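You operate a simulated robot arm through the tools that you are given. There is no shell and no other tool.

You are at the controls of a simulated robot arm. One attempt, no reset.

JOB
Coat the two stubs in the coater at 10 nm with the table spinning.
Fine: shut the jar, pump on, inlet valve open, start at READY; leave jar, pump, spin, dial and inlet as they are.

It is judged by the outcome, as a careful person would: the job done as asked, and still so three seconds after it is handed in. It fails if anything else is knocked over, pushed out of place, dropped, spilled or broken.

ROBOT AND FRAMES
A 7-joint arm with a three-finger gripper, fixed in place. Base frame: the origin is on the floor under the middle of its stand, x ahead of it, y to its left, z up; the work surface is at about z = 0.864. Readings come in m, degrees, newtons and seconds.
It reaches about 1.342 m from its shoulder. Its first joint turns from -166.0 to 166.0 degrees. Payload 2.69 kg.
The TCP is the grasp point between the finger pads, 0.03 m short of the fingertips. In the tool frame z runs along the fingers and y along their closing line. The gripper opens to 0.128 m; its body begins 0.117 m behind the TCP.
Orientation is that of the tool frame in the base frame, as a unit quaternion [x, y, z, w]. With the fingers straight down and closing along the base's y, the tool's x points along the base's -x, its y along +y and its z along -z.

CONTROLS
- The arm moves only by the tool servo_tool. Its argument "targets" is a list that holds one entry, the list of rows, each a list of 7 numbers: the finger opening in m, from 0 to 0.128, then the shift along the base's x, y, z in m, then the turn, a rotation vector about the base's x, y, z in degrees. In form: [[[claw, tx, ty, tz, rx, ry, rz], ...]]. A call has 1 to 20 rows; each row is the pose to reach, as a shift and turn from the pose commanded when the call began. Rows are played at 5 a second. More than 0.05 m and 8.6 degrees between two rows, or a gripper value outside its range, and nothing of the call is played. Where a pose cannot be reached the arm comes as near as it can. A force on the tool above 40 N (or 10 N above the force at the start of the call, whichever is more), or a blocked arm, ends the call early, and 0.2 s more pass. Each finger travels about 0.127 m/s and halts on what it meets, pressing with about 24 N; the grip force reading is that of the motor and also rises with nothing between the fingers. The clock runs only during rows and for 0.2 s after the last one: add rows that repeat a pose to give the fingers time. The reply holds the time, the measured pose of the TCP, the force on the tool along the base axes, the opening and the grip force, in the units named above and with some noise, with the torque about the TCP (base axes, N m) and any sound that the robot's microphone picked up.
- Cameras (640 x 400 px; columns grow to the right, rows downward): "scene" is fixed at [0.0504, -0.649, 1.4946]; the picture's right is [0.96, -0.28, 0.00], its down [-0.10, -0.34, -0.93] and it looks along [0.26, 0.90, -0.36] (base axes); focal length 337 px, centre (320, 200). "wrist" rides on the gripper at [0.058, 0.054, -0.131] in the tool frame; the picture's right is [-0.68, 0.74, 0.00], its down [-0.62, -0.56, -0.55] and it looks along [-0.40, -0.37, 0.84] (tool axes); focal length 234 px, centre (320, 200). There is no depth. A picture from a camera that has moved, and an enlarged one, comes with that camera's place and axes in the base frame and with its lens.
- camera(camera): a new picture of that camera. It takes no simulated time.
- lift_body(by): moves the trunk up (or, below 0, down) by that many m; the arm rides with it, the base frame stays. It gives what a move gives, with no picture.
- close_up(camera, box): a new picture of the part [left, top, right, bottom] of that camera's present view, enlarged. It takes no simulated time.
- sign_off(): hands the job in; it is judged then, once.

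Nothing tells you positions but the pictures and the camera data. Unless the task says otherwise, let go and move clear before handing in.

The tools are called after "Call:" as name(argument=value, ...) on one line, values as JSON. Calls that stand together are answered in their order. servo_tool: Moves the arm, as the interface text tells. Its arguments: {"type":"object","properties":{"targets":{"type":"array","items":{"type":"array","items":{"type":"array","items":{"type":"number"}}}}},"required":["targets"]} The other tools are called the same way: lift_body (by) moves the trunk up or down; camera (camera) takes a picture; close_up (camera, box) takes an enlarged picture of a part of a camera's view; sign_off () hands the job in.

At the start:

```text
time: 0.0
tcp_pos: [0.4131, 0.5615, 1.2742]
ee_rot: [0.0, 1.0, 0.0, 0.0]
contact_force: [0.2, 0.0, -0.4]
moment: [0.0, -0.04, -0.01]
finger_gap: 0.128
grasp_force: 0.1
trunk travel left (down, up): [-0.275, 0.075]
```

scene: 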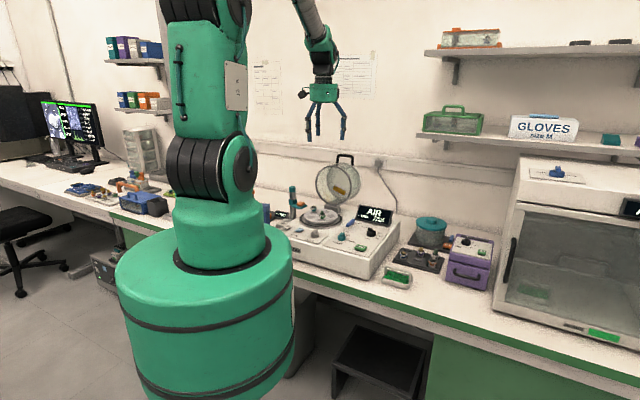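
wrist: 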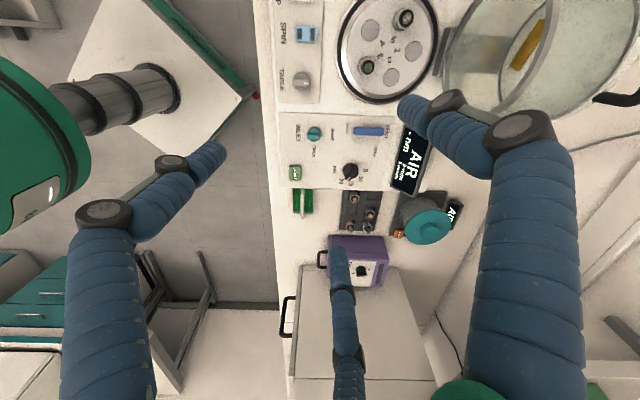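

I see a coater with an open bell jar, a table with stubs, and a panel with several controls, labelled SPIN, TABLE, INLET, START and so on. I'll take enlarged pictures before moving.

Call:
close_up(camera="scene", box=[240, 140, 420, 290])

Call:
close_up(camera="wrist", box=[260, 0, 450, 120])

Call:
close_up(camera="wrist", box=[270, 100, 470, 225])

Call:
close_up(camera="wrist", box=[270, 170, 470, 295])

```text
2.67 times, centred on (330, 215) of scene
camera zoom: at [0.0504, -0.649, 1.4946], right [0.96, -0.28, 0.0], down [-0.1, -0.34, -0.93], along [0.26, 0.9, -0.36], focal length 898 px, centre (293, 160)
```

zoom: 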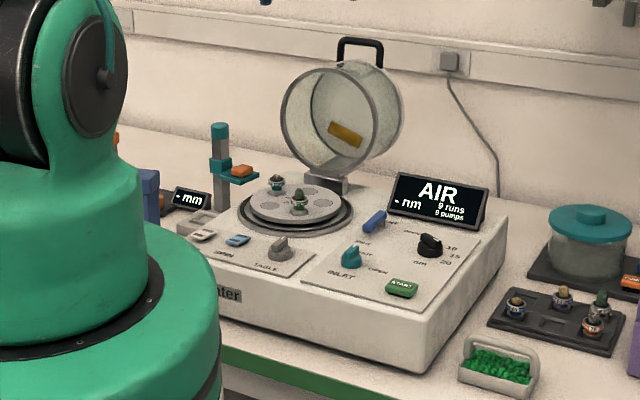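

```text
3.33 times, centred on (355, 60) of wrist
camera zoom: at [0.3555, 0.6157, 1.4056], right [0.68, 0.74, 0.0], down [0.62, -0.56, 0.55], along [0.4, -0.37, -0.84], focal length 781 px, centre (203, 667)
```

zoom: 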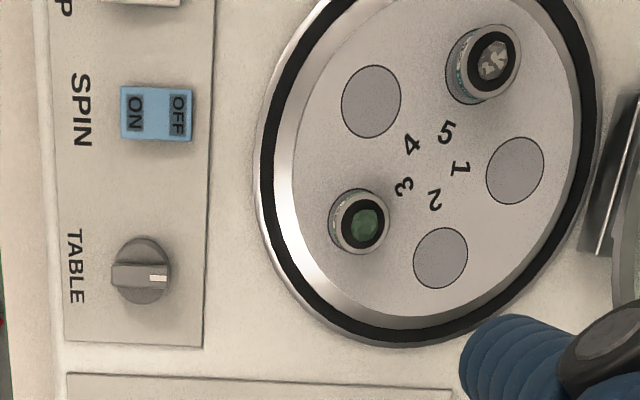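

```text
3.20 times, centred on (370, 162) of wrist
camera zoom: at [0.3555, 0.6157, 1.4056], right [0.68, 0.74, 0.0], down [0.62, -0.56, 0.55], along [0.4, -0.37, -0.84], focal length 749 px, centre (160, 320)
```

zoom: 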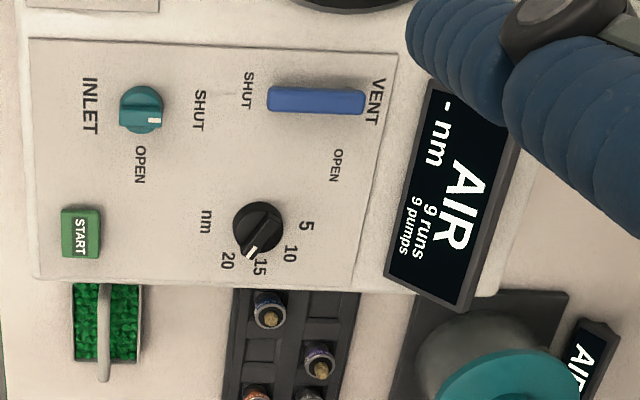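

```text
3.20 times, centred on (370, 232) of wrist
camera zoom: at [0.3555, 0.6157, 1.4056], right [0.68, 0.74, 0.0], down [0.62, -0.56, 0.55], along [0.4, -0.37, -0.84], focal length 749 px, centre (160, 96)
```

zoom: 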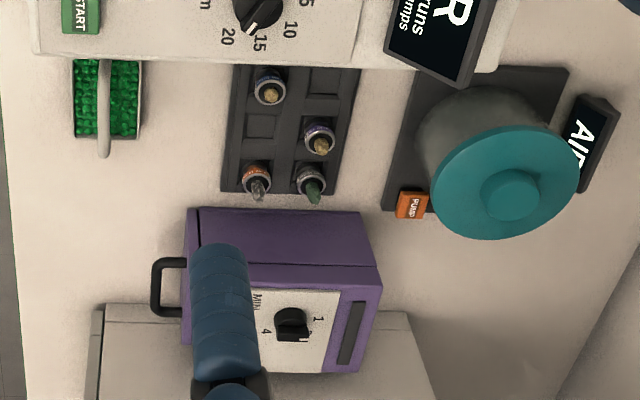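

The coater sits diagonally and faces the robot. Its panel is at about z 0.865, the dial points near 15, and the jar is swung open at the back. I'll turn and move the wrist to see the jar, table and controls better.

Call:
servo_tool(targets=[[[0.128, -0.01, -0.01, 0, 0, 0, 8.2], [0.128, -0.02, -0.02, 0, 0, 0, 16.4], [0.128, -0.03, -0.03, 0, 0, 0, 24.6], [0.128, -0.04, -0.04, 0, 0, 0, 32.8], [0.128, -0.05, -0.05, 0, 0, 0, 41], [0.128, -0.06, -0.06, 0, 0, 0, 49.2], [0.128, -0.07, -0.07, 0, 0, 0, 57.4], [0.128, -0.08, -0.08, 0, 0, 0, 65.6], [0.128, -0.09, -0.09, 0, 0, 0, 73.8], [0.128, -0.1, -0.1, 0, 0, 0, 82], [0.128, -0.1, -0.1, 0, 0, 0, 90]]])

Call:
camera(camera="wrist")

Call:
camera(camera="scene")

```text
time: 2.4
tcp_pos: [0.3123, 0.4612, 1.2736]
ee_rot: [0.708, -0.706, 0.0, 0.0]
contact_force: [-0.7, 0.3, 0.4]
moment: [0.03, 0.0, -0.01]
finger_gap: 0.128
grasp_force: 0.0
trunk travel left (down, up): [-0.275, 0.075]
```

```text
taken
camera wrist: at [0.2599, 0.4035, 1.4052], right [-0.74, 0.67, 0.0], down [0.56, 0.62, 0.55], along [0.37, 0.4, -0.84], focal length 234 px, centre (320, 200)
```

wrist: 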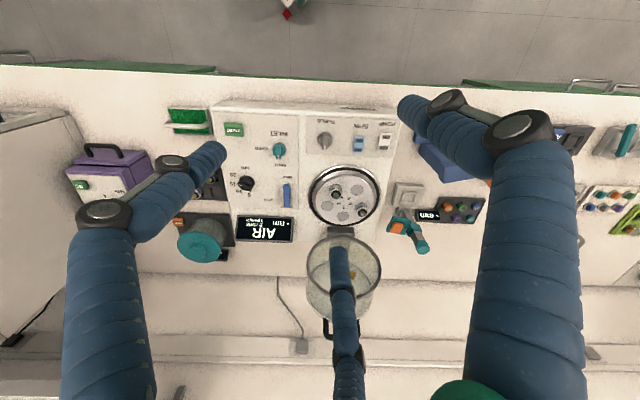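

```text
taken
```

scene: 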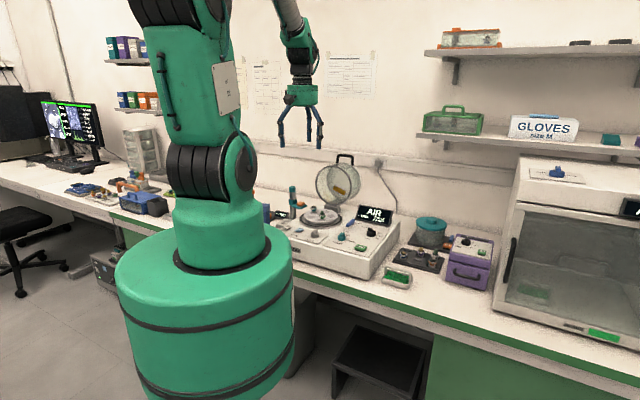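

This view covers the whole coater, upside-down from its front. I'll zoom in on the panel, table, jar and the small instruments.

Call:
close_up(camera="wrist", box=[300, 120, 410, 230])

Call:
close_up(camera="wrist", box=[215, 105, 305, 250])

Call:
close_up(camera="wrist", box=[280, 215, 410, 350])

Call:
close_up(camera="scene", box=[285, 145, 405, 235])

```text
3.64 times, centred on (355, 175) of wrist
camera zoom: at [0.2599, 0.4035, 1.4052], right [-0.74, 0.67, 0.0], down [0.56, 0.62, 0.55], along [0.37, 0.4, -0.84], focal length 852 px, centre (193, 291)
```

zoom: 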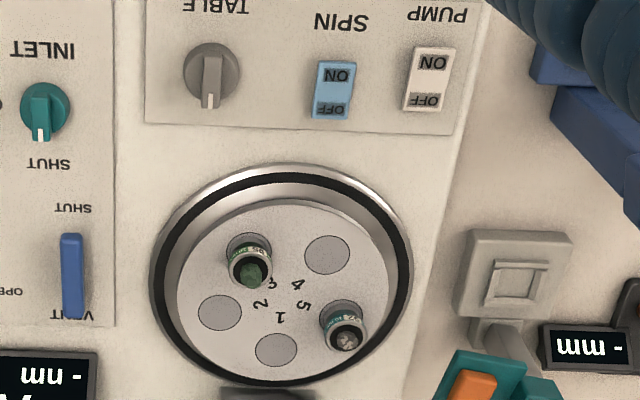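

```text
2.76 times, centred on (260, 178) of wrist
camera zoom: at [0.2599, 0.4035, 1.4052], right [-0.74, 0.67, 0.0], down [0.56, 0.62, 0.55], along [0.37, 0.4, -0.84], focal length 646 px, centre (486, 262)
```

zoom: 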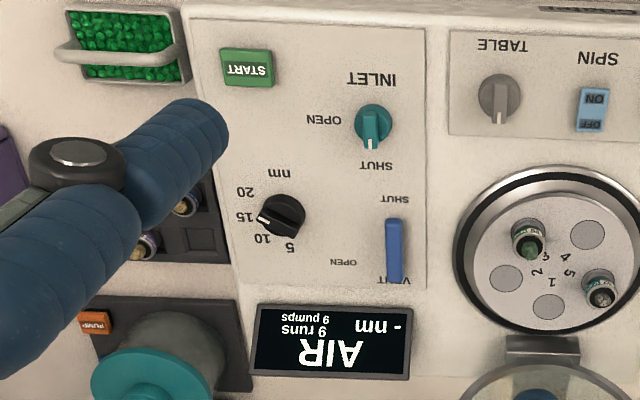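

```text
2.96 times, centred on (345, 282) of wrist
camera zoom: at [0.2599, 0.4035, 1.4052], right [-0.74, 0.67, 0.0], down [0.56, 0.62, 0.55], along [0.37, 0.4, -0.84], focal length 694 px, centre (246, -44)
```

zoom: 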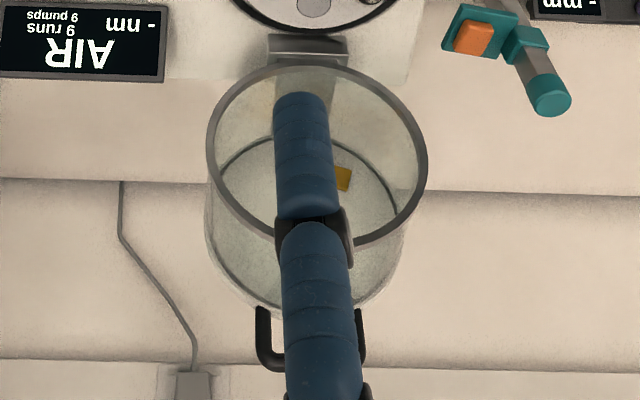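

```text
4.44 times, centred on (345, 190) of scene
camera zoom: at [0.0504, -0.649, 1.4946], right [0.96, -0.28, 0.0], down [-0.1, -0.34, -0.93], along [0.26, 0.9, -0.36], focal length 1496 px, centre (209, 244)
```

zoom: 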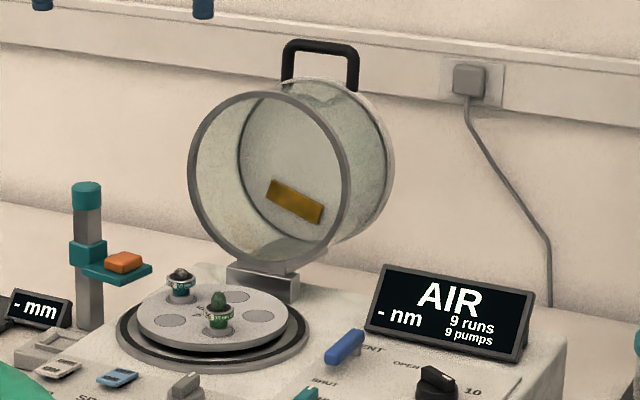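

The vent lever points to SHUT, the inlet is SHUT, the dial is at 15, and the open jar has its handle on top. I'll come lower for a closer look at the rockers, stubs and dial.

Call:
servo_tool(targets=[[[0.128, 0, -0.01, -0.045, 0, 0, 0], [0.128, 0, -0.02, -0.09, 0, 0, 0], [0.128, 0, -0.03, -0.135, 0, 0, 0], [0.128, 0, -0.03, -0.17, 0, 0, 0], [0.128, 0, -0.03, -0.17, 0, 0, 0]]])

Call:
camera(camera="wrist")

```text
time: 3.6
tcp_pos: [0.3143, 0.4313, 1.1047]
ee_rot: [0.707, -0.707, 0.0, 0.001]
contact_force: [0.8, -0.6, -0.1]
moment: [0.0, 0.03, -0.02]
finger_gap: 0.128
grasp_force: 0.0
trunk travel left (down, up): [-0.275, 0.075]
```

```text
taken
camera wrist: at [0.2613, 0.3736, 1.2364], right [-0.74, 0.68, 0.0], down [0.57, 0.62, 0.55], along [0.37, 0.4, -0.84], focal length 234 px, centre (320, 200)
```

wrist: 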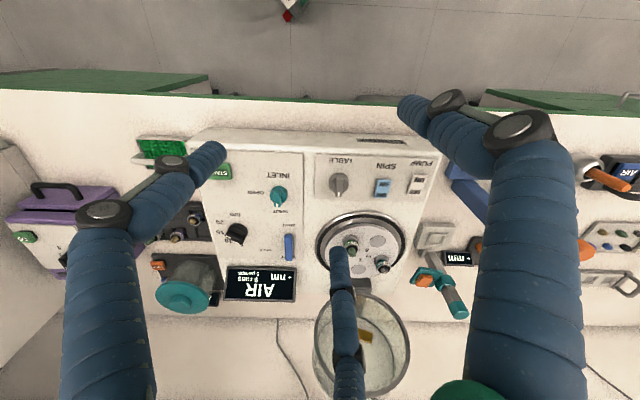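

Call:
close_up(camera="wrist", box=[310, 140, 440, 220])

Call:
close_up(camera="wrist", box=[310, 205, 410, 285])

Call:
close_up(camera="wrist", box=[200, 150, 310, 270])

Call:
close_up(camera="wrist", box=[290, 270, 430, 400])

```text
4.92 times, centred on (375, 180) of wrist
camera zoom: at [0.2613, 0.3736, 1.2364], right [-0.74, 0.68, 0.0], down [0.57, 0.62, 0.55], along [0.37, 0.4, -0.84], focal length 1153 px, centre (49, 298)
```

zoom: 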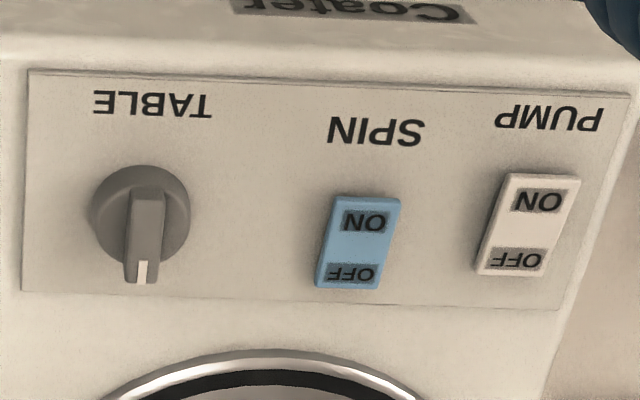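

```text
5.00 times, centred on (360, 245) of wrist
camera zoom: at [0.2613, 0.3736, 1.2364], right [-0.74, 0.68, 0.0], down [0.57, 0.62, 0.55], along [0.37, 0.4, -0.84], focal length 1171 px, centre (120, -25)
```

zoom: 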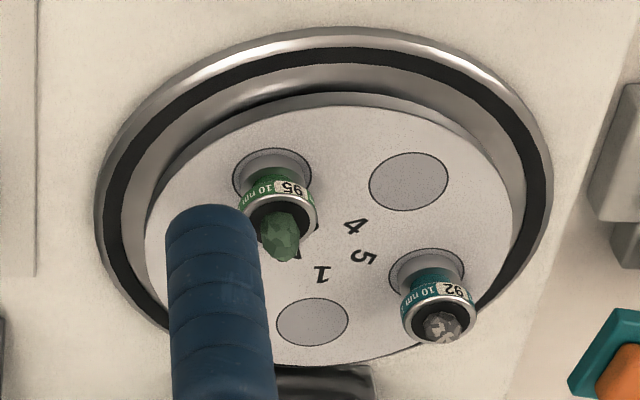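

```text
3.33 times, centred on (255, 210) of wrist
camera zoom: at [0.2613, 0.3736, 1.2364], right [-0.74, 0.68, 0.0], down [0.57, 0.62, 0.55], along [0.37, 0.4, -0.84], focal length 781 px, centre (537, 167)
```

zoom: 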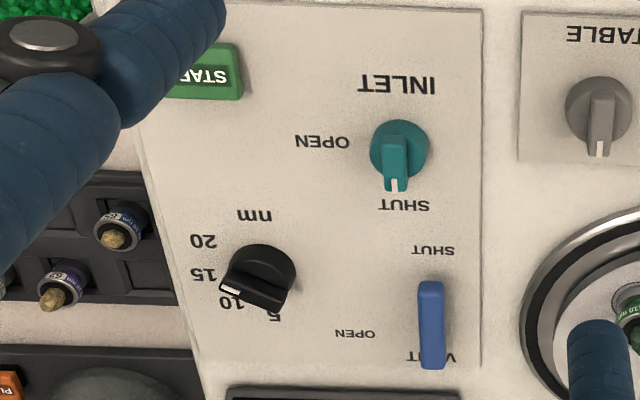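

```text
3.08 times, centred on (360, 335) of wrist
camera zoom: at [0.2613, 0.3736, 1.2364], right [-0.74, 0.68, 0.0], down [0.57, 0.62, 0.55], along [0.37, 0.4, -0.84], focal length 720 px, centre (197, -215)
```

zoom: 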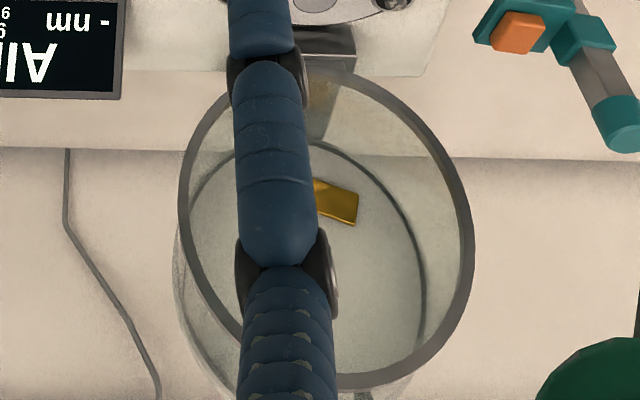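

Both stubs look seated in pockets 3 and 5, and each is labelled 10 nm. The dial has to go from 15 to 10, so I'll move over it at about (0.586, 0.486) for a closer look.

Call:
servo_tool(targets=[[[0.128, 0.025, 0.005, 0, 0, 0, -8.2], [0.128, 0.05, 0.01, 0, 0, 0, -16.4], [0.128, 0.075, 0.015, 0, 0, 0, -24.6], [0.128, 0.1, 0.02, 0, 0, 0, -32.8], [0.128, 0.125, 0.025, 0, 0, 0, -41], [0.128, 0.15, 0.03, 0, 0, 0, -49.2], [0.128, 0.175, 0.035, 0, 0, 0, -57.4], [0.128, 0.2, 0.04, 0, 0, 0, -65.6], [0.128, 0.225, 0.045, -0.01, 0, 0, -73.8], [0.128, 0.25, 0.05, -0.03, 0, 0, -82], [0.128, 0.272, 0.055, -0.05, 0, 0, -90], [0.128, 0.272, 0.055, -0.07, 0, 0, -98], [0.128, 0.272, 0.055, -0.07, 0, 0, -98]]])

Call:
camera(camera="wrist")

```text
time: 6.4
tcp_pos: [0.5867, 0.4872, 1.0365]
ee_rot: [0.07, 0.998, -0.001, 0.0]
contact_force: [-0.2, 0.3, 0.1]
moment: [-0.02, 0.02, -0.01]
finger_gap: 0.1281
grasp_force: 0.0
trunk travel left (down, up): [-0.275, 0.075]
```

```text
taken
camera wrist: at [0.5367, 0.5485, 1.1667], right [0.77, 0.63, 0.0], down [0.53, -0.65, 0.55], along [0.35, -0.42, -0.84], focal length 234 px, centre (320, 200)
```

wrist: 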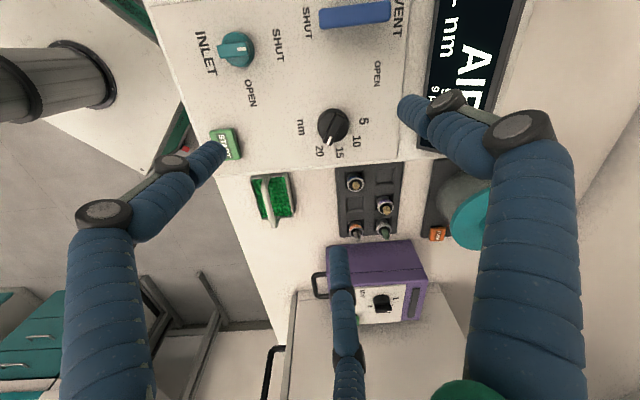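

Call:
close_up(camera="wrist", box=[290, 95, 390, 165])

Call:
close_up(camera="wrist", box=[185, 15, 285, 175])

```text
5.71 times, centred on (340, 130) of wrist
camera zoom: at [0.5367, 0.5485, 1.1667], right [0.77, 0.63, 0.0], down [0.53, -0.65, 0.55], along [0.35, -0.42, -0.84], focal length 1338 px, centre (206, 600)
```

zoom: 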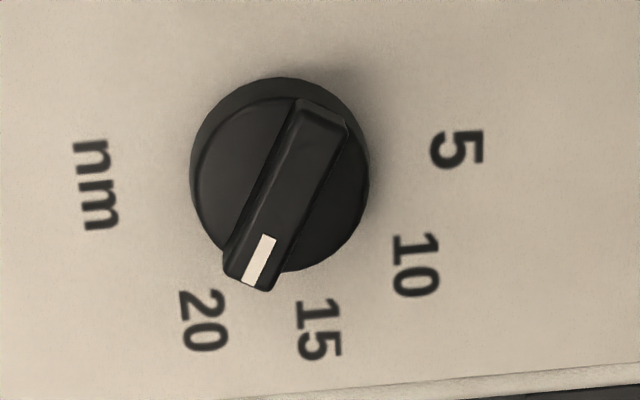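

```text
2.50 times, centred on (235, 95) of wrist
camera zoom: at [0.5367, 0.5485, 1.1667], right [0.77, 0.63, 0.0], down [0.53, -0.65, 0.55], along [0.35, -0.42, -0.84], focal length 585 px, centre (532, 462)
```

zoom: 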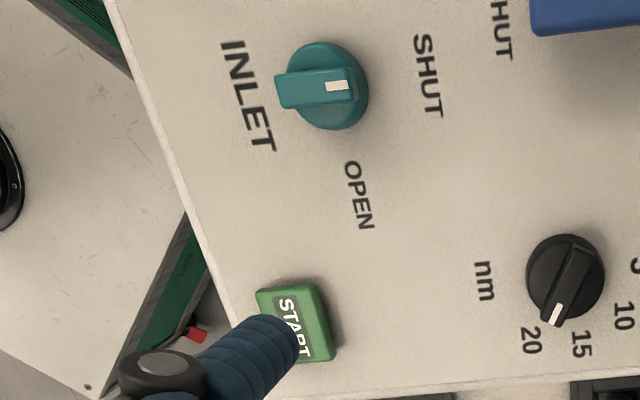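

Measured in 3D, the dial's bar points at an azimuth of about -70°. That is at the "20" mark, not 15: the labels are 40° apart, with 20 at about -76° and 10 at about +4°. I'll line the fingers up across the bar above the knob at (0.601, 0.495) and check the alignment.

Call:
servo_tool(targets=[[[0.12, 0.002, 0.001, -0.005, 0, 0, -7.75], [0.11, 0.004, 0.002, -0.01, 0, 0, -15.5], [0.1, 0.006, 0.003, -0.015, 0, 0, -23.25], [0.09, 0.008, 0.004, -0.02, 0, 0, -31], [0.08, 0.01, 0.005, -0.025, 0, 0, -38.75], [0.07, 0.012, 0.006, -0.03, 0, 0, -46.5], [0.07, 0.014, 0.007, -0.035, 0, 0, -54.25], [0.07, 0.016, 0.0085, -0.04, 0, 0, -62], [0.07, 0.016, 0.0085, -0.04, 0, 0, -62]]])

Call:
camera(camera="wrist")

Call:
close_up(camera="wrist", box=[260, 80, 380, 200])

```text
time: 8.4
tcp_pos: [0.6023, 0.4954, 0.9951]
ee_rot: [0.574, 0.819, 0.001, -0.001]
contact_force: [-0.4, 0.2, 0.7]
moment: [0.04, 0.0, 0.02]
finger_gap: 0.0702
grasp_force: 0.1
trunk travel left (down, up): [-0.275, 0.075]
```

```text
taken
camera wrist: at [0.6332, 0.569, 1.1252], right [0.92, -0.38, 0.0], down [-0.32, -0.77, 0.55], along [-0.21, -0.51, -0.84], focal length 234 px, centre (320, 200)
```

wrist: 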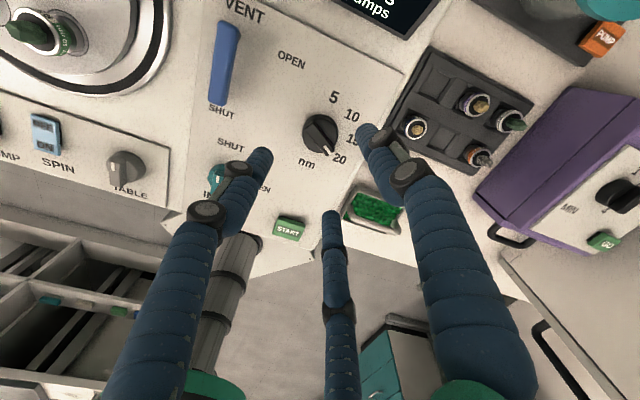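

```text
3.33 times, centred on (320, 140) of wrist
camera zoom: at [0.6332, 0.569, 1.1252], right [0.92, -0.38, 0.0], down [-0.32, -0.77, 0.55], along [-0.21, -0.51, -0.84], focal length 781 px, centre (320, 400)
```

zoom: 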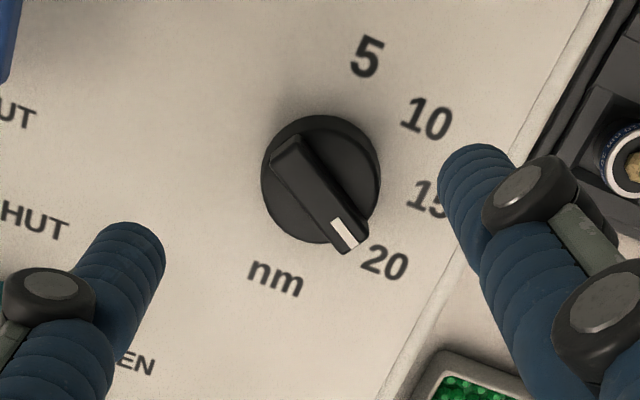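

The pointer is clearly at 20, and the knob sits within about a millimetre of the tool axis. I'll descend and close on the pointer bar.

Call:
servo_tool(targets=[[[0.07, 0, 0, -0.03, 0, 0, -2], [0.07, 0, 0, -0.06, 0, 0, -4], [0.07, 0, 0, -0.08, 0, 0, -5], [0.07, 0, 0, -0.089, 0, 0, -5], [0.07, 0, 0, -0.089, 0, 0, -5]]])

Call:
camera(camera="wrist")

```text
time: 9.6
tcp_pos: [0.6029, 0.4948, 0.9063]
ee_rot: [0.609, 0.793, 0.0, 0.0]
contact_force: [0.8, 0.3, 0.8]
moment: [-0.02, 0.0, -0.02]
finger_gap: 0.0702
grasp_force: 0.0
trunk travel left (down, up): [-0.275, 0.075]
```

```text
taken
camera wrist: at [0.6396, 0.5658, 1.0382], right [0.89, -0.46, 0.0], down [-0.39, -0.74, 0.55], along [-0.25, -0.49, -0.84], focal length 234 px, centre (320, 200)
```

wrist: 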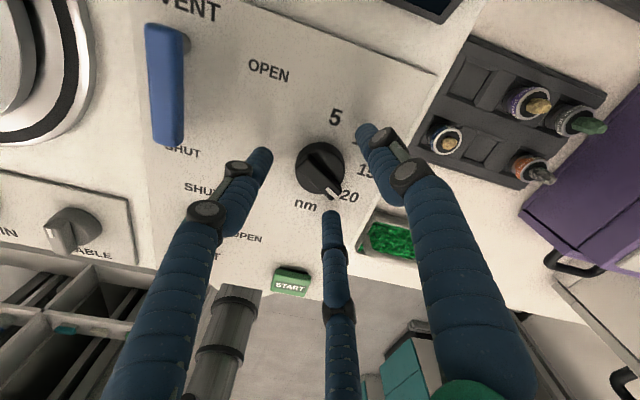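

The fingers straddle the knob, so I'll close them.

Call:
servo_tool(targets=[[[0.05, 0, 0, 0, 0, 0, 0], [0.03, 0, 0, 0, 0, 0, 0], [0.015, 0, 0, 0, 0, 0, 0], [0.005, 0, 0, 0, 0, 0, 0], [0.005, 0, 0, 0, 0, 0, 0]]])

Call:
camera(camera="wrist")

```text
time: 10.8
tcp_pos: [0.6025, 0.4951, 0.906]
ee_rot: [0.609, 0.794, -0.001, 0.0]
contact_force: [1.0, -13.1, -0.2]
moment: [-0.46, -0.08, -0.03]
finger_gap: 0.0368
grasp_force: 45.0
trunk travel left (down, up): [-0.275, 0.075]
```

```text
taken
camera wrist: at [0.6394, 0.5648, 1.038], right [0.89, -0.46, 0.0], down [-0.39, -0.74, 0.55], along [-0.25, -0.49, -0.84], focal length 234 px, centre (320, 200)
```

wrist: 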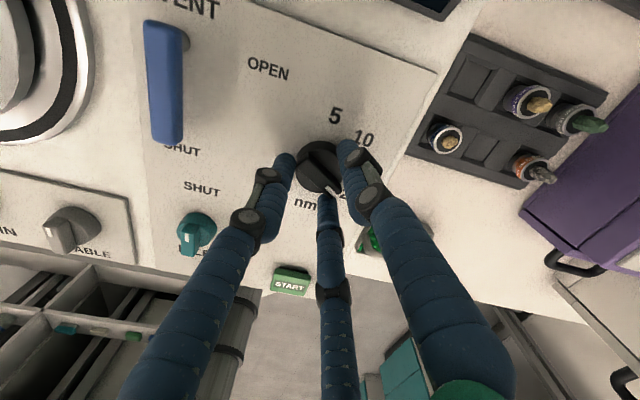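

The three fingers hold the knob's round skirt, with the gap at 37 mm. I'll turn it about 80° counter-clockwise toward 10.

Call:
servo_tool(targets=[[[0.005, 0, 0, 0, 0, 0, 8], [0.005, 0, 0, 0, 0, 0, 16], [0.005, 0, 0, 0, 0, 0, 24], [0.005, 0, 0, 0, 0, 0, 32], [0.005, 0, 0, 0, 0, 0, 40]]])

Call:
camera(camera="wrist")

```text
time: 12.0
tcp_pos: [0.6035, 0.4935, 0.9077]
ee_rot: [0.3, 0.954, 0.0, 0.0]
contact_force: [3.5, -14.4, 9.6]
moment: [-0.53, 0.2, 0.01]
finger_gap: 0.0367
grasp_force: 44.8
trunk travel left (down, up): [-0.275, 0.075]
```

```text
taken
camera wrist: at [0.585, 0.5717, 1.0382], right [0.98, 0.22, 0.0], down [0.18, -0.82, 0.55], along [0.12, -0.53, -0.84], focal length 234 px, centre (320, 200)
```

wrist: 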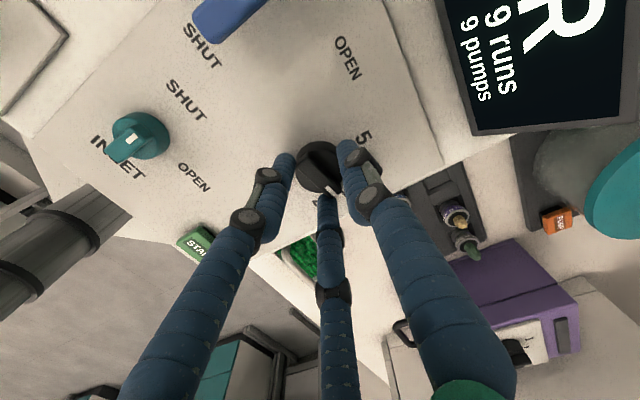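

The knob is turning with the fingers, so I'll continue another 40°.

Call:
servo_tool(targets=[[[0.005, 0, 0, 0, 0, 0, 8], [0.005, 0, 0, 0, 0, 0, 16], [0.005, 0, 0, 0, 0, 0, 24], [0.005, 0, 0, 0, 0, 0, 32], [0.005, 0, 0, 0, 0, 0, 40], [0.005, 0, 0, 0, 0, 0, 40]]])

Call:
close_up(camera="wrist", box=[260, 90, 400, 220])

```text
time: 13.4
tcp_pos: [0.6013, 0.4941, 0.9069]
ee_rot: [-0.044, 0.999, 0.0, 0.001]
contact_force: [5.2, -23.9, 26.2]
moment: [-0.84, -0.09, 0.0]
finger_gap: 0.0366
grasp_force: 44.8
trunk travel left (down, up): [-0.275, 0.075]
```

```text
3.08 times, centred on (330, 155) of wrist
camera zoom: at [0.5391, 0.5424, 1.0381], right [0.61, 0.79, 0.0], down [0.66, -0.51, 0.55], along [0.44, -0.33, -0.84], focal length 720 px, centre (289, 338)
```

zoom: 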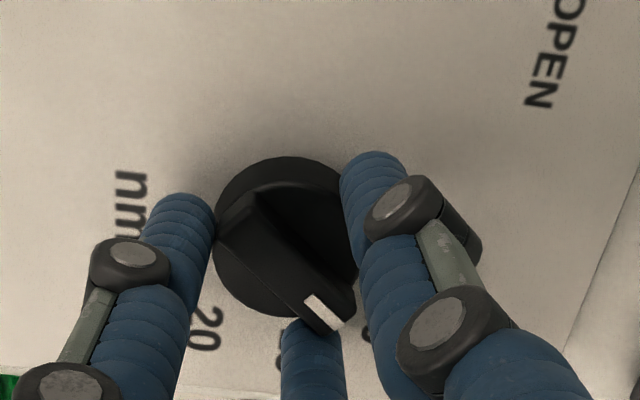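

It turned along with the fingers. I'll release, lift and check the pointer.

Call:
servo_tool(targets=[[[0.03, 0, 0, 0, 0, 0, 0], [0.06, 0, 0, 0, 0, 0, 0], [0.08, 0, 0, 0.0, 0, 0, 0], [0.08, 0, 0, 0.03, 0, 0, 0], [0.08, 0, 0, 0.07, 0, 0, 0], [0.08, 0, 0, 0.1, 0, 0, 0], [0.08, 0, 0, 0.1, 0, 0, 0]]])

Call:
close_up(camera="wrist", box=[250, 60, 390, 190])

Call:
camera(camera="wrist")

```text
time: 15.0
tcp_pos: [0.6013, 0.4937, 1.0026]
ee_rot: [-0.044, 0.999, 0.0, 0.0]
contact_force: [-0.1, -0.2, -0.3]
moment: [0.02, -0.01, 0.02]
finger_gap: 0.08
grasp_force: 0.1
trunk travel left (down, up): [-0.275, 0.075]
```

```text
3.08 times, centred on (320, 125) of wrist
camera zoom: at [0.5386, 0.5419, 1.1351], right [0.61, 0.79, 0.0], down [0.66, -0.51, 0.55], along [0.43, -0.33, -0.84], focal length 720 px, centre (320, 431)
```

zoom: 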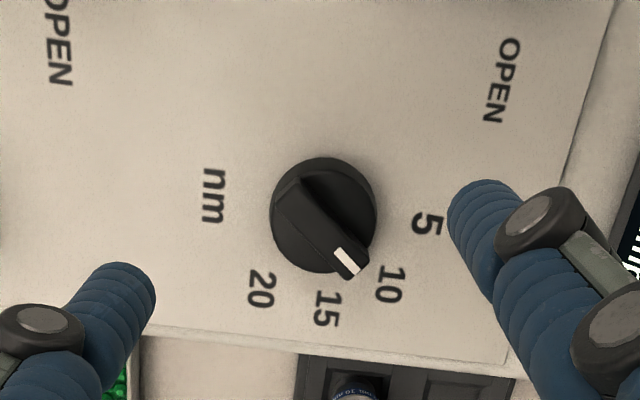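

```text
taken
camera wrist: at [0.5386, 0.5419, 1.1351], right [0.61, 0.79, 0.0], down [0.66, -0.51, 0.55], along [0.43, -0.33, -0.84], focal length 234 px, centre (320, 200)
```

wrist: 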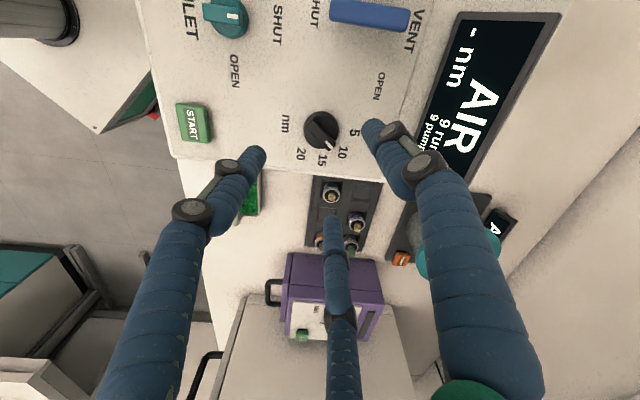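

Call:
close_up(camera="wrist", box=[290, 95, 360, 170])

```text
5.33 times, centred on (325, 132) of wrist
camera zoom: at [0.5386, 0.5419, 1.1351], right [0.61, 0.79, 0.0], down [0.66, -0.51, 0.55], along [0.43, -0.33, -0.84], focal length 1249 px, centre (293, 560)
```

zoom: 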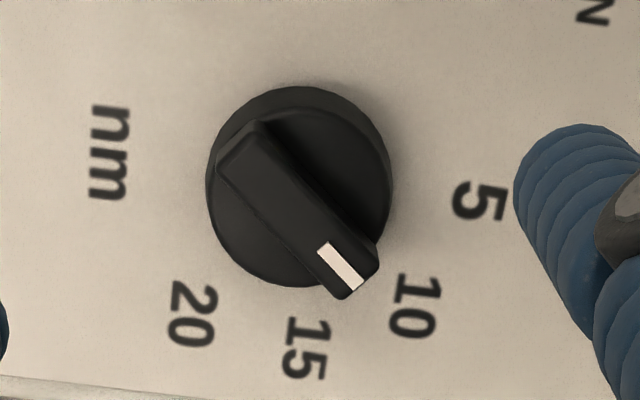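

The pointer's azimuth is now about 4°, which matches the 10 mark. Next I'll press the ON half of SPIN, at about (0.317, 0.600), with a single fingertip, so I'm moving the hand there with that finger at the back.

Call:
servo_tool(targets=[[[0.08, -0.04, 0.01, 0.02, 0, 0, -6], [0.07, -0.08, 0.02, 0.02, 0, 0, -12], [0.06, -0.12, 0.03, 0.02, 0, 0, -18], [0.05, -0.16, 0.04, 0.02, 0, 0, -24], [0.05, -0.2, 0.05, 0.02, 0, 0, -30], [0.05, -0.24, 0.06, 0.02, 0, 0, -36], [0.05, -0.28, 0.07, 0.01, 0, 0, -42], [0.05, -0.309, 0.08, 0, 0, 0, -48], [0.05, -0.309, 0.08, -0.02, 0, 0, -48], [0.05, -0.309, 0.08, -0.02, 0, 0, -48]]])

Call:
camera(camera="wrist")

```text
time: 17.2
tcp_pos: [0.2947, 0.5762, 0.9845]
ee_rot: [0.367, 0.93, 0.0, 0.0]
contact_force: [0.2, -0.2, -0.2]
moment: [-0.02, 0.02, 0.03]
finger_gap: 0.05
grasp_force: 0.1
trunk travel left (down, up): [-0.275, 0.075]
```

```text
taken
camera wrist: at [0.2882, 0.6555, 1.1152], right [1.0, 0.08, 0.0], down [0.06, -0.83, 0.55], along [0.04, -0.55, -0.84], focal length 234 px, centre (320, 200)
```

wrist: 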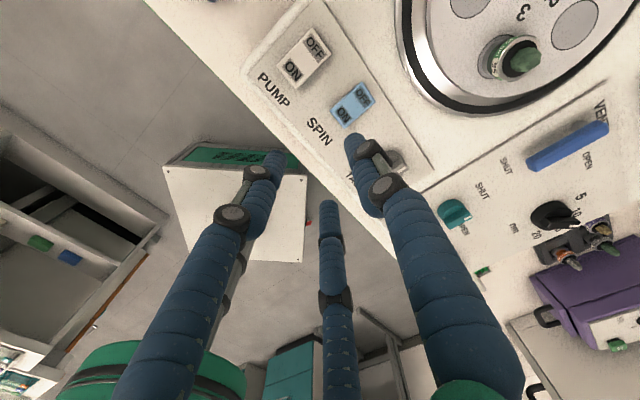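

Call:
close_up(camera="wrist", box=[260, 20, 420, 180])

```text
2.50 times, centred on (340, 100) of wrist
camera zoom: at [0.2882, 0.6555, 1.1152], right [1.0, 0.08, 0.0], down [0.06, -0.83, 0.55], along [0.04, -0.55, -0.84], focal length 585 px, centre (270, 450)
```

zoom: 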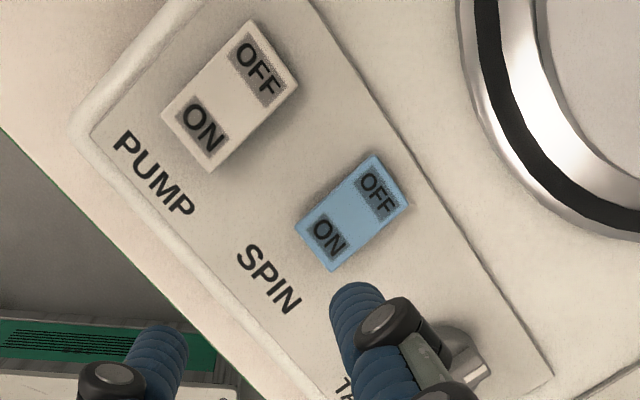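

Call:
close_up(camera="wrist", box=[325, 75, 380, 130])

Call:
close_up(camera="wrist", box=[280, 20, 340, 95])

Call:
close_up(camera="scene", box=[285, 215, 325, 250])

```text
7.27 times, centred on (352, 102) of wrist
camera zoom: at [0.2882, 0.6555, 1.1152], right [1.0, 0.08, 0.0], down [0.06, -0.83, 0.55], along [0.04, -0.55, -0.84], focal length 1703 px, centre (84, 909)
```

zoom: 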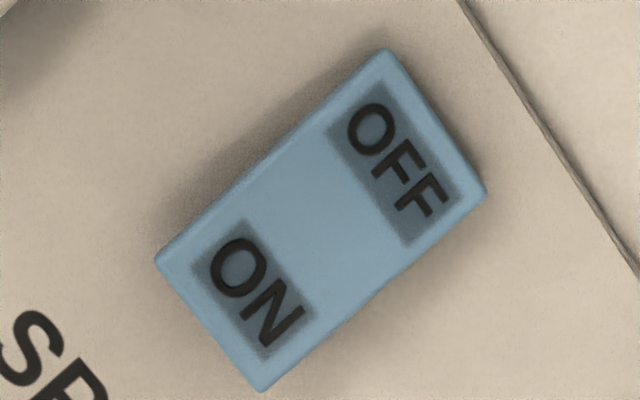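

```text
5.33 times, centred on (310, 58) of wrist
camera zoom: at [0.2882, 0.6555, 1.1152], right [1.0, 0.08, 0.0], down [0.06, -0.83, 0.55], along [0.04, -0.55, -0.84], focal length 1249 px, centre (373, 960)
```

zoom: 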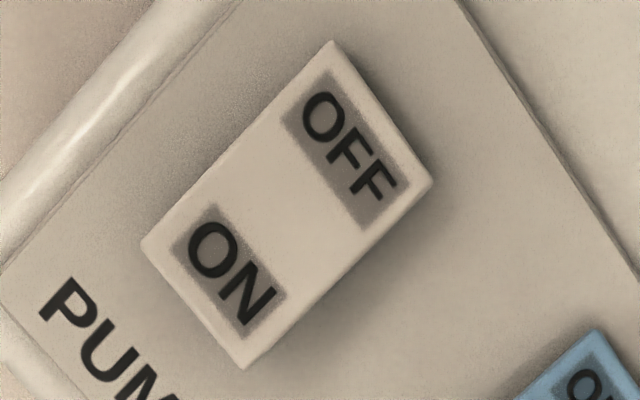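

```text
11.43 times, centred on (305, 232) of scene
camera zoom: at [0.0504, -0.649, 1.4946], right [0.96, -0.28, 0.0], down [-0.1, -0.34, -0.93], along [0.26, 0.9, -0.36], focal length 3847 px, centre (491, -171)
```

zoom: 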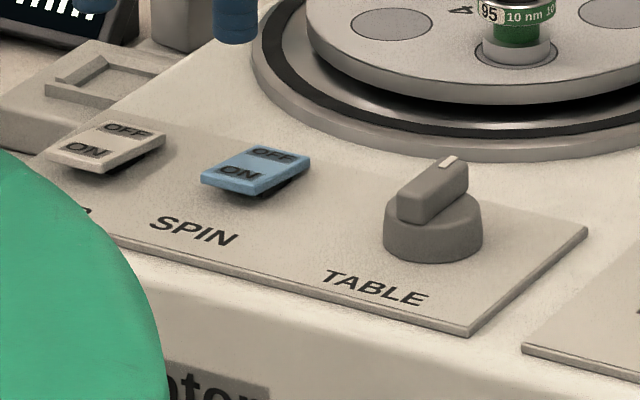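

Both rockers are at OFF: the ON halves stand raised. I'll tilt slightly so the single back finger is lowest, then press the ON half of SPIN.

Call:
servo_tool(targets=[[[0.05, 0.0005, 0, -0.015, -3.65, 3.4, 0], [0.05, 0.001, 0, -0.03, -7.3, 6.8, 0], [0.05, 0.0015, 0, -0.05, -7.3, 6.8, 0], [0.05, 0.0015, 0, -0.062, -7.3, 6.8, 0], [0.05, 0.0015, 0, -0.062, -7.3, 6.8, 0]]])

Call:
camera(camera="wrist")

Call:
close_up(camera="scene", box=[265, 190, 345, 250])

```text
time: 18.4
tcp_pos: [0.2949, 0.5763, 0.923]
ee_rot: [0.365, 0.927, -0.081, -0.032]
contact_force: [0.8, 0.3, -0.1]
moment: [0.02, 0.02, 0.01]
finger_gap: 0.05
grasp_force: 0.1
trunk travel left (down, up): [-0.275, 0.075]
```

```text
taken
camera wrist: at [0.3039, 0.6714, 1.0434], right [0.99, 0.07, -0.13], down [0.14, -0.76, 0.64], along [-0.05, -0.65, -0.76], focal length 234 px, centre (320, 200)
```

wrist: 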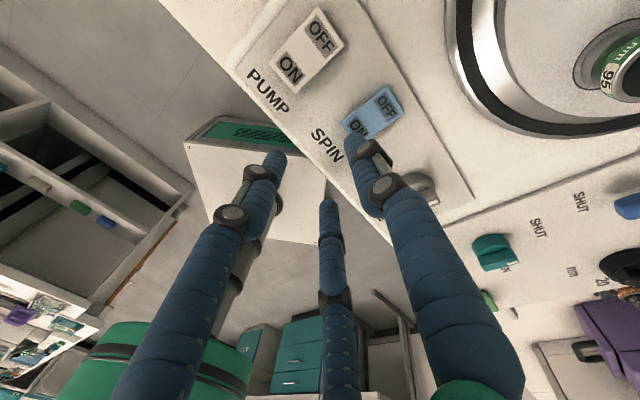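

```text
6.67 times, centred on (305, 220) of scene
camera zoom: at [0.0504, -0.649, 1.4946], right [0.96, -0.28, 0.0], down [-0.1, -0.34, -0.93], along [0.26, 0.9, -0.36], focal length 2244 px, centre (420, 67)
```

zoom: 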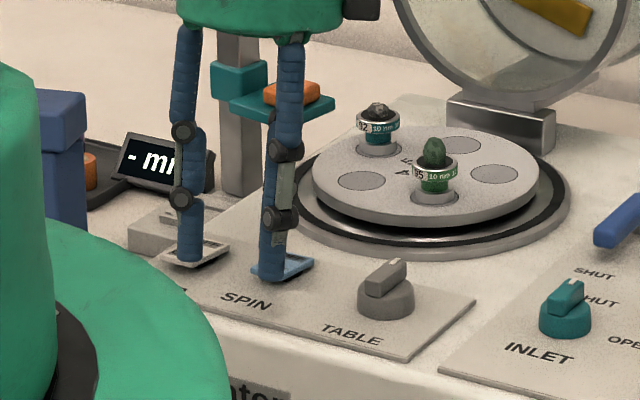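

Call:
servo_tool(targets=[[[0.05, 0, 0, -0.004, 0, 0, 0], [0.05, 0, 0, -0.008, 0, 0, 0], [0.05, 0, 0, -0.012, 0, 0, 0], [0.05, 0, 0, -0.016, 0, 0, 0], [0.05, 0, 0, -0.019, 0, 0, 0]]])

Call:
close_up(camera="scene", box=[265, 190, 345, 250])

Call:
close_up(camera="wrist", box=[230, 0, 430, 160])

```text
time: 19.6
tcp_pos: [0.2962, 0.577, 0.9083]
ee_rot: [0.365, 0.927, -0.079, -0.031]
contact_force: [7.9, -0.4, 22.8]
moment: [0.54, -0.84, -0.22]
finger_gap: 0.0527
grasp_force: 1.2
trunk travel left (down, up): [-0.275, 0.075]
```

```text
6.67 times, centred on (305, 220) of scene
camera zoom: at [0.0504, -0.649, 1.4946], right [0.96, -0.28, 0.0], down [-0.1, -0.34, -0.93], along [0.26, 0.9, -0.36], focal length 2244 px, centre (420, 67)
```

zoom: 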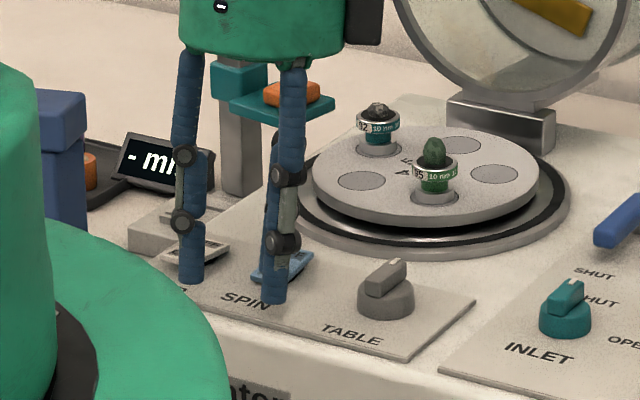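

```text
2.50 times, centred on (330, 80) of wrist
camera zoom: at [0.3049, 0.6719, 1.0279], right [0.99, 0.07, -0.13], down [0.13, -0.76, 0.64], along [-0.05, -0.65, -0.76], focal length 585 px, centre (295, 500)
```

zoom: 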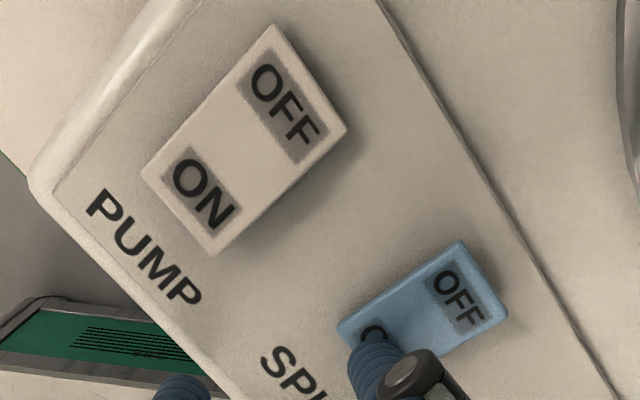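

The finger met about 23 N and the rocker looks tipped. I'll lift off and check the SPIN state.

Call:
servo_tool(targets=[[[0.05, 0, 0, 0.02, 0, 0, 0], [0.05, 0, 0, 0.05, 0, 0, 0], [0.05, -0.015, -0.015, 0.08, 0, 0, 0], [0.05, -0.03, -0.03, 0.09, 0, 0, 0], [0.05, -0.03, -0.03, 0.09, 0, 0, 0]]])

Call:
close_up(camera="scene", box=[285, 215, 325, 250])

Call:
close_up(camera="wrist", box=[230, 0, 470, 160])

Call:
camera(camera="scene")

```text
time: 20.8
tcp_pos: [0.263, 0.5456, 0.9946]
ee_rot: [0.365, 0.927, -0.081, -0.032]
contact_force: [0.7, 0.3, -0.5]
moment: [0.03, -0.03, 0.02]
finger_gap: 0.0503
grasp_force: 0.1
trunk travel left (down, up): [-0.275, 0.075]
```

```text
11.43 times, centred on (305, 232) of scene
camera zoom: at [0.0504, -0.649, 1.4946], right [0.96, -0.28, 0.0], down [-0.1, -0.34, -0.93], along [0.26, 0.9, -0.36], focal length 3847 px, centre (491, -171)
```

zoom: 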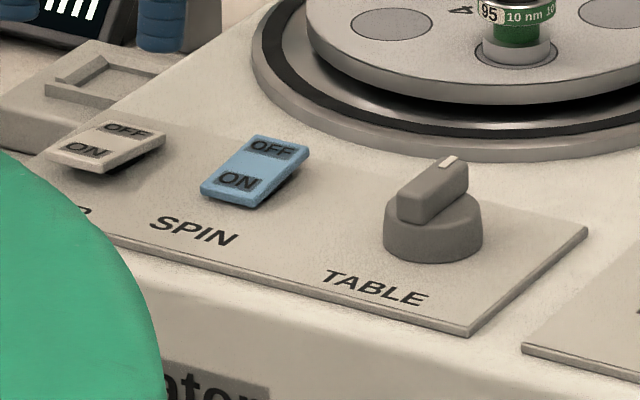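

```text
2.50 times, centred on (350, 80) of wrist
camera zoom: at [0.273, 0.6411, 1.115], right [0.99, 0.07, -0.13], down [0.14, -0.76, 0.64], along [-0.05, -0.65, -0.76], focal length 585 px, centre (245, 500)
```

zoom: 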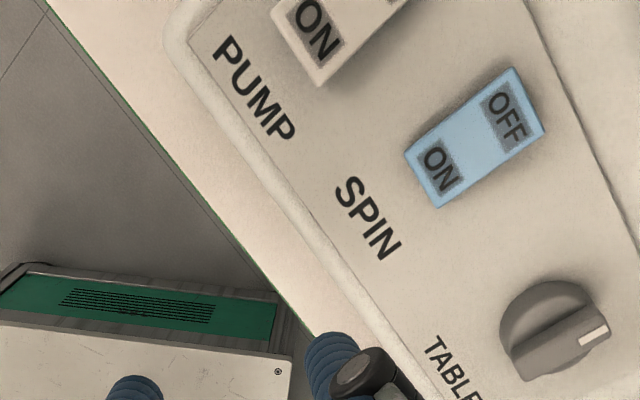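

```text
taken
```

scene: 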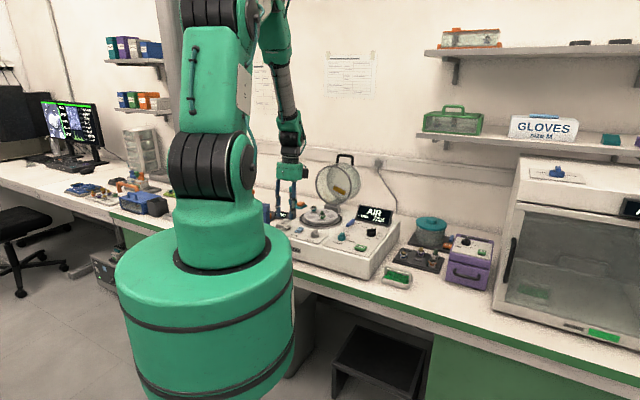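

SPIN's rocker has flipped to ON. Next is the jar: I'll rise clear, straighten up and go above the jar handle for a measured look.

Call:
servo_tool(targets=[[[0.05, 0, 0, 0.045, 3.65, -3.4, 0], [0.05, 0, 0, 0.09, 7.3, -6.8, 0], [0.06, 0, 0, 0.135, 7.3, -6.8, 0], [0.08, 0.01, 0.01, 0.18, 7.3, -6.8, 0], [0.1, 0.03, 0.025, 0.22, 7.3, -6.8, 0], [0.12, 0.06, 0.055, 0.245, 7.3, -6.8, 0], [0.128, 0.095, 0.085, 0.255, 7.3, -6.8, 0], [0.128, 0.13, 0.115, 0.255, 7.3, -6.8, 0], [0.128, 0.165, 0.145, 0.255, 7.3, -6.8, 0], [0.128, 0.2, 0.175, 0.255, 7.3, -6.8, 0], [0.128, 0.235, 0.205, 0.255, 7.3, -6.8, 0], [0.128, 0.27, 0.235, 0.255, 7.3, -6.8, 0], [0.128, 0.305, 0.265, 0.255, 7.3, -6.8, 0], [0.128, 0.335, 0.295, 0.255, 7.3, -6.8, 0], [0.128, 0.335, 0.295, 0.255, 7.3, -6.8, 0]]])

Call:
camera(camera="wrist")

Call:
camera(camera="scene")

```text
time: 24.0
tcp_pos: [0.5999, 0.8402, 1.2485]
ee_rot: [0.367, 0.93, 0.0, 0.0]
contact_force: [-0.9, 0.4, 0.0]
moment: [0.04, -0.04, 0.02]
finger_gap: 0.128
grasp_force: 0.0
trunk travel left (down, up): [-0.275, 0.075]
```

```text
taken
camera wrist: at [0.5934, 0.9198, 1.3796], right [1.0, 0.08, 0.0], down [0.06, -0.83, 0.55], along [0.04, -0.55, -0.84], focal length 234 px, centre (320, 200)
```

wrist: 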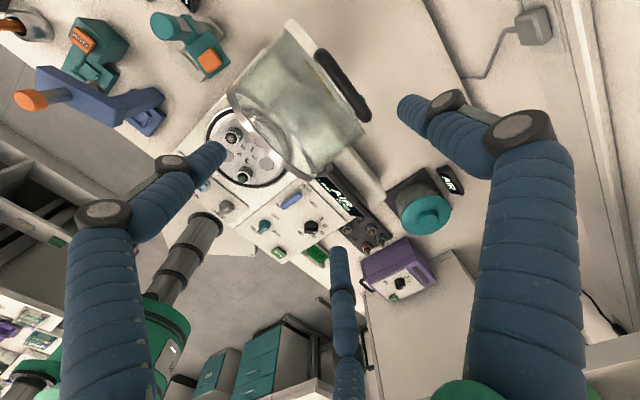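

```text
taken
```

scene: 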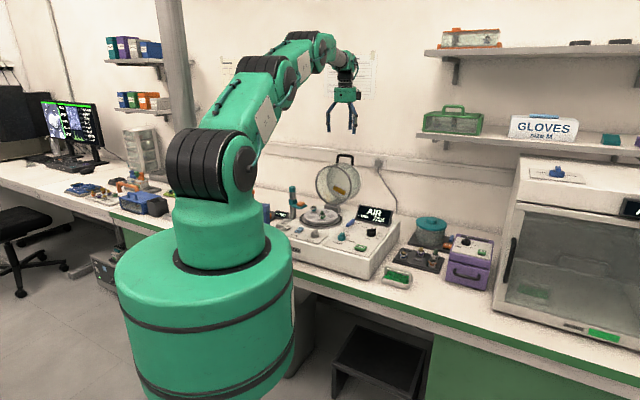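

Call:
close_up(camera="wrist", box=[220, 10, 400, 190])

Call:
close_up(camera="scene", box=[300, 135, 380, 215])

```text
2.22 times, centred on (310, 100) of wrist
camera zoom: at [0.5934, 0.9198, 1.3796], right [1.0, 0.08, 0.0], down [0.06, -0.83, 0.55], along [0.04, -0.55, -0.84], focal length 520 px, centre (342, 422)
```

zoom: 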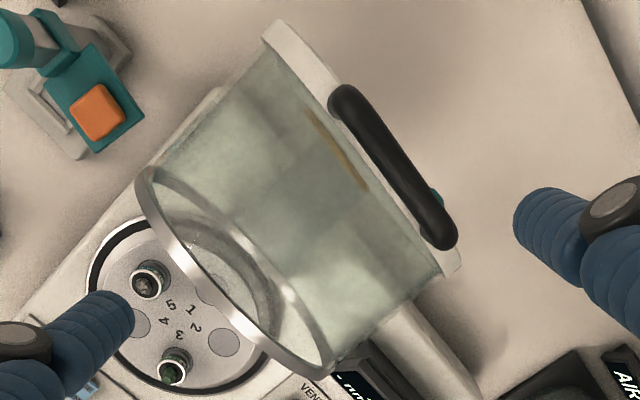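

```text
5.00 times, centred on (340, 175) of scene
camera zoom: at [0.0504, -0.649, 1.4946], right [0.96, -0.28, 0.0], down [-0.1, -0.34, -0.93], along [0.26, 0.9, -0.36], focal length 1683 px, centre (220, 325)
```

zoom: 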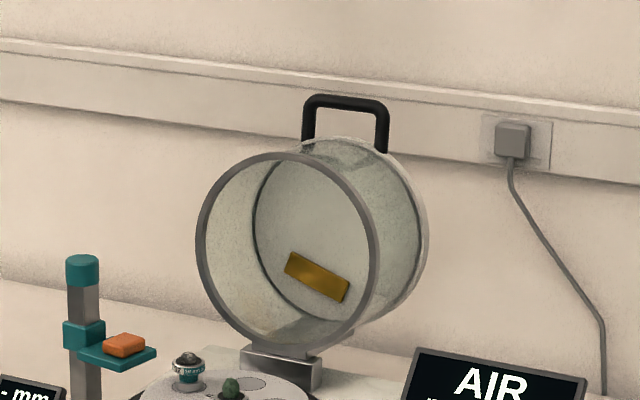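

The bar of the handle runs from about (0.595, 0.914) to (0.645, 0.862) at z ≈ 1.10. I'll come closer above it and re-measure.

Call:
servo_tool(targets=[[[0.128, 0.009, 0.021, 0, 0, 0, 0], [0.128, 0.018, 0.0425, 0, 0, 0, 0], [0.128, 0.018, 0.0425, -0.03, 0, 0, 0], [0.128, 0.018, 0.0425, -0.06, 0, 0, 0], [0.128, 0.018, 0.0425, -0.06, 0, 0, 0]]])

Call:
camera(camera="wrist")

Call:
close_up(camera="scene", box=[300, 90, 390, 180])

```text
time: 25.2
tcp_pos: [0.6164, 0.8807, 1.1836]
ee_rot: [0.367, 0.93, -0.001, 0.0]
contact_force: [-0.3, 0.4, -1.6]
moment: [-0.11, 0.11, 0.02]
finger_gap: 0.1278
grasp_force: 0.1
out of reach, approached as far as the arm can: row 2, 3, 4, 5
trunk travel left (down, up): [-0.275, 0.075]
```

```text
taken
camera wrist: at [0.61, 0.9603, 1.3152], right [1.0, 0.08, 0.0], down [0.07, -0.83, 0.55], along [0.04, -0.55, -0.83], focal length 234 px, centre (320, 200)
```

wrist: 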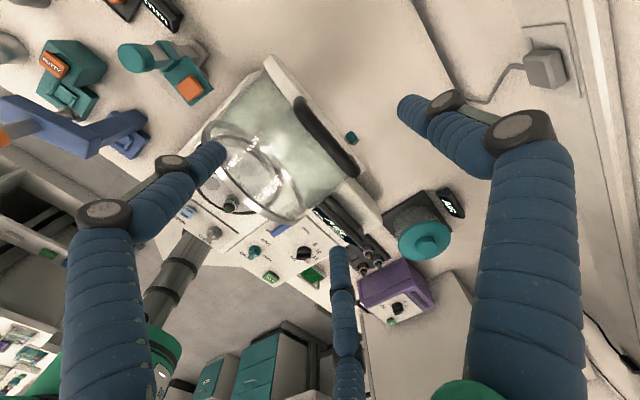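

```text
4.44 times, centred on (345, 135) of scene
camera zoom: at [0.0504, -0.649, 1.4946], right [0.96, -0.28, 0.0], down [-0.1, -0.34, -0.93], along [0.26, 0.9, -0.36], focal length 1496 px, centre (209, 489)
```

zoom: 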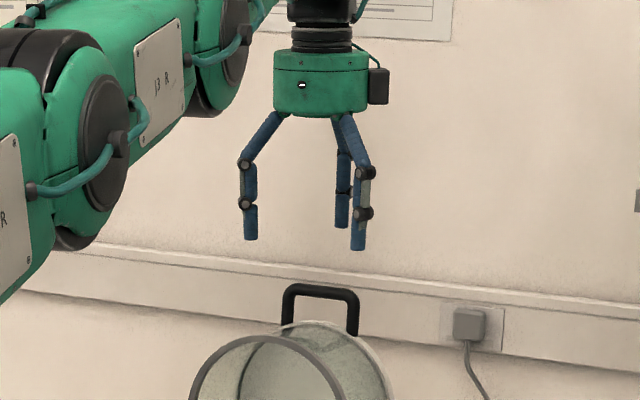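

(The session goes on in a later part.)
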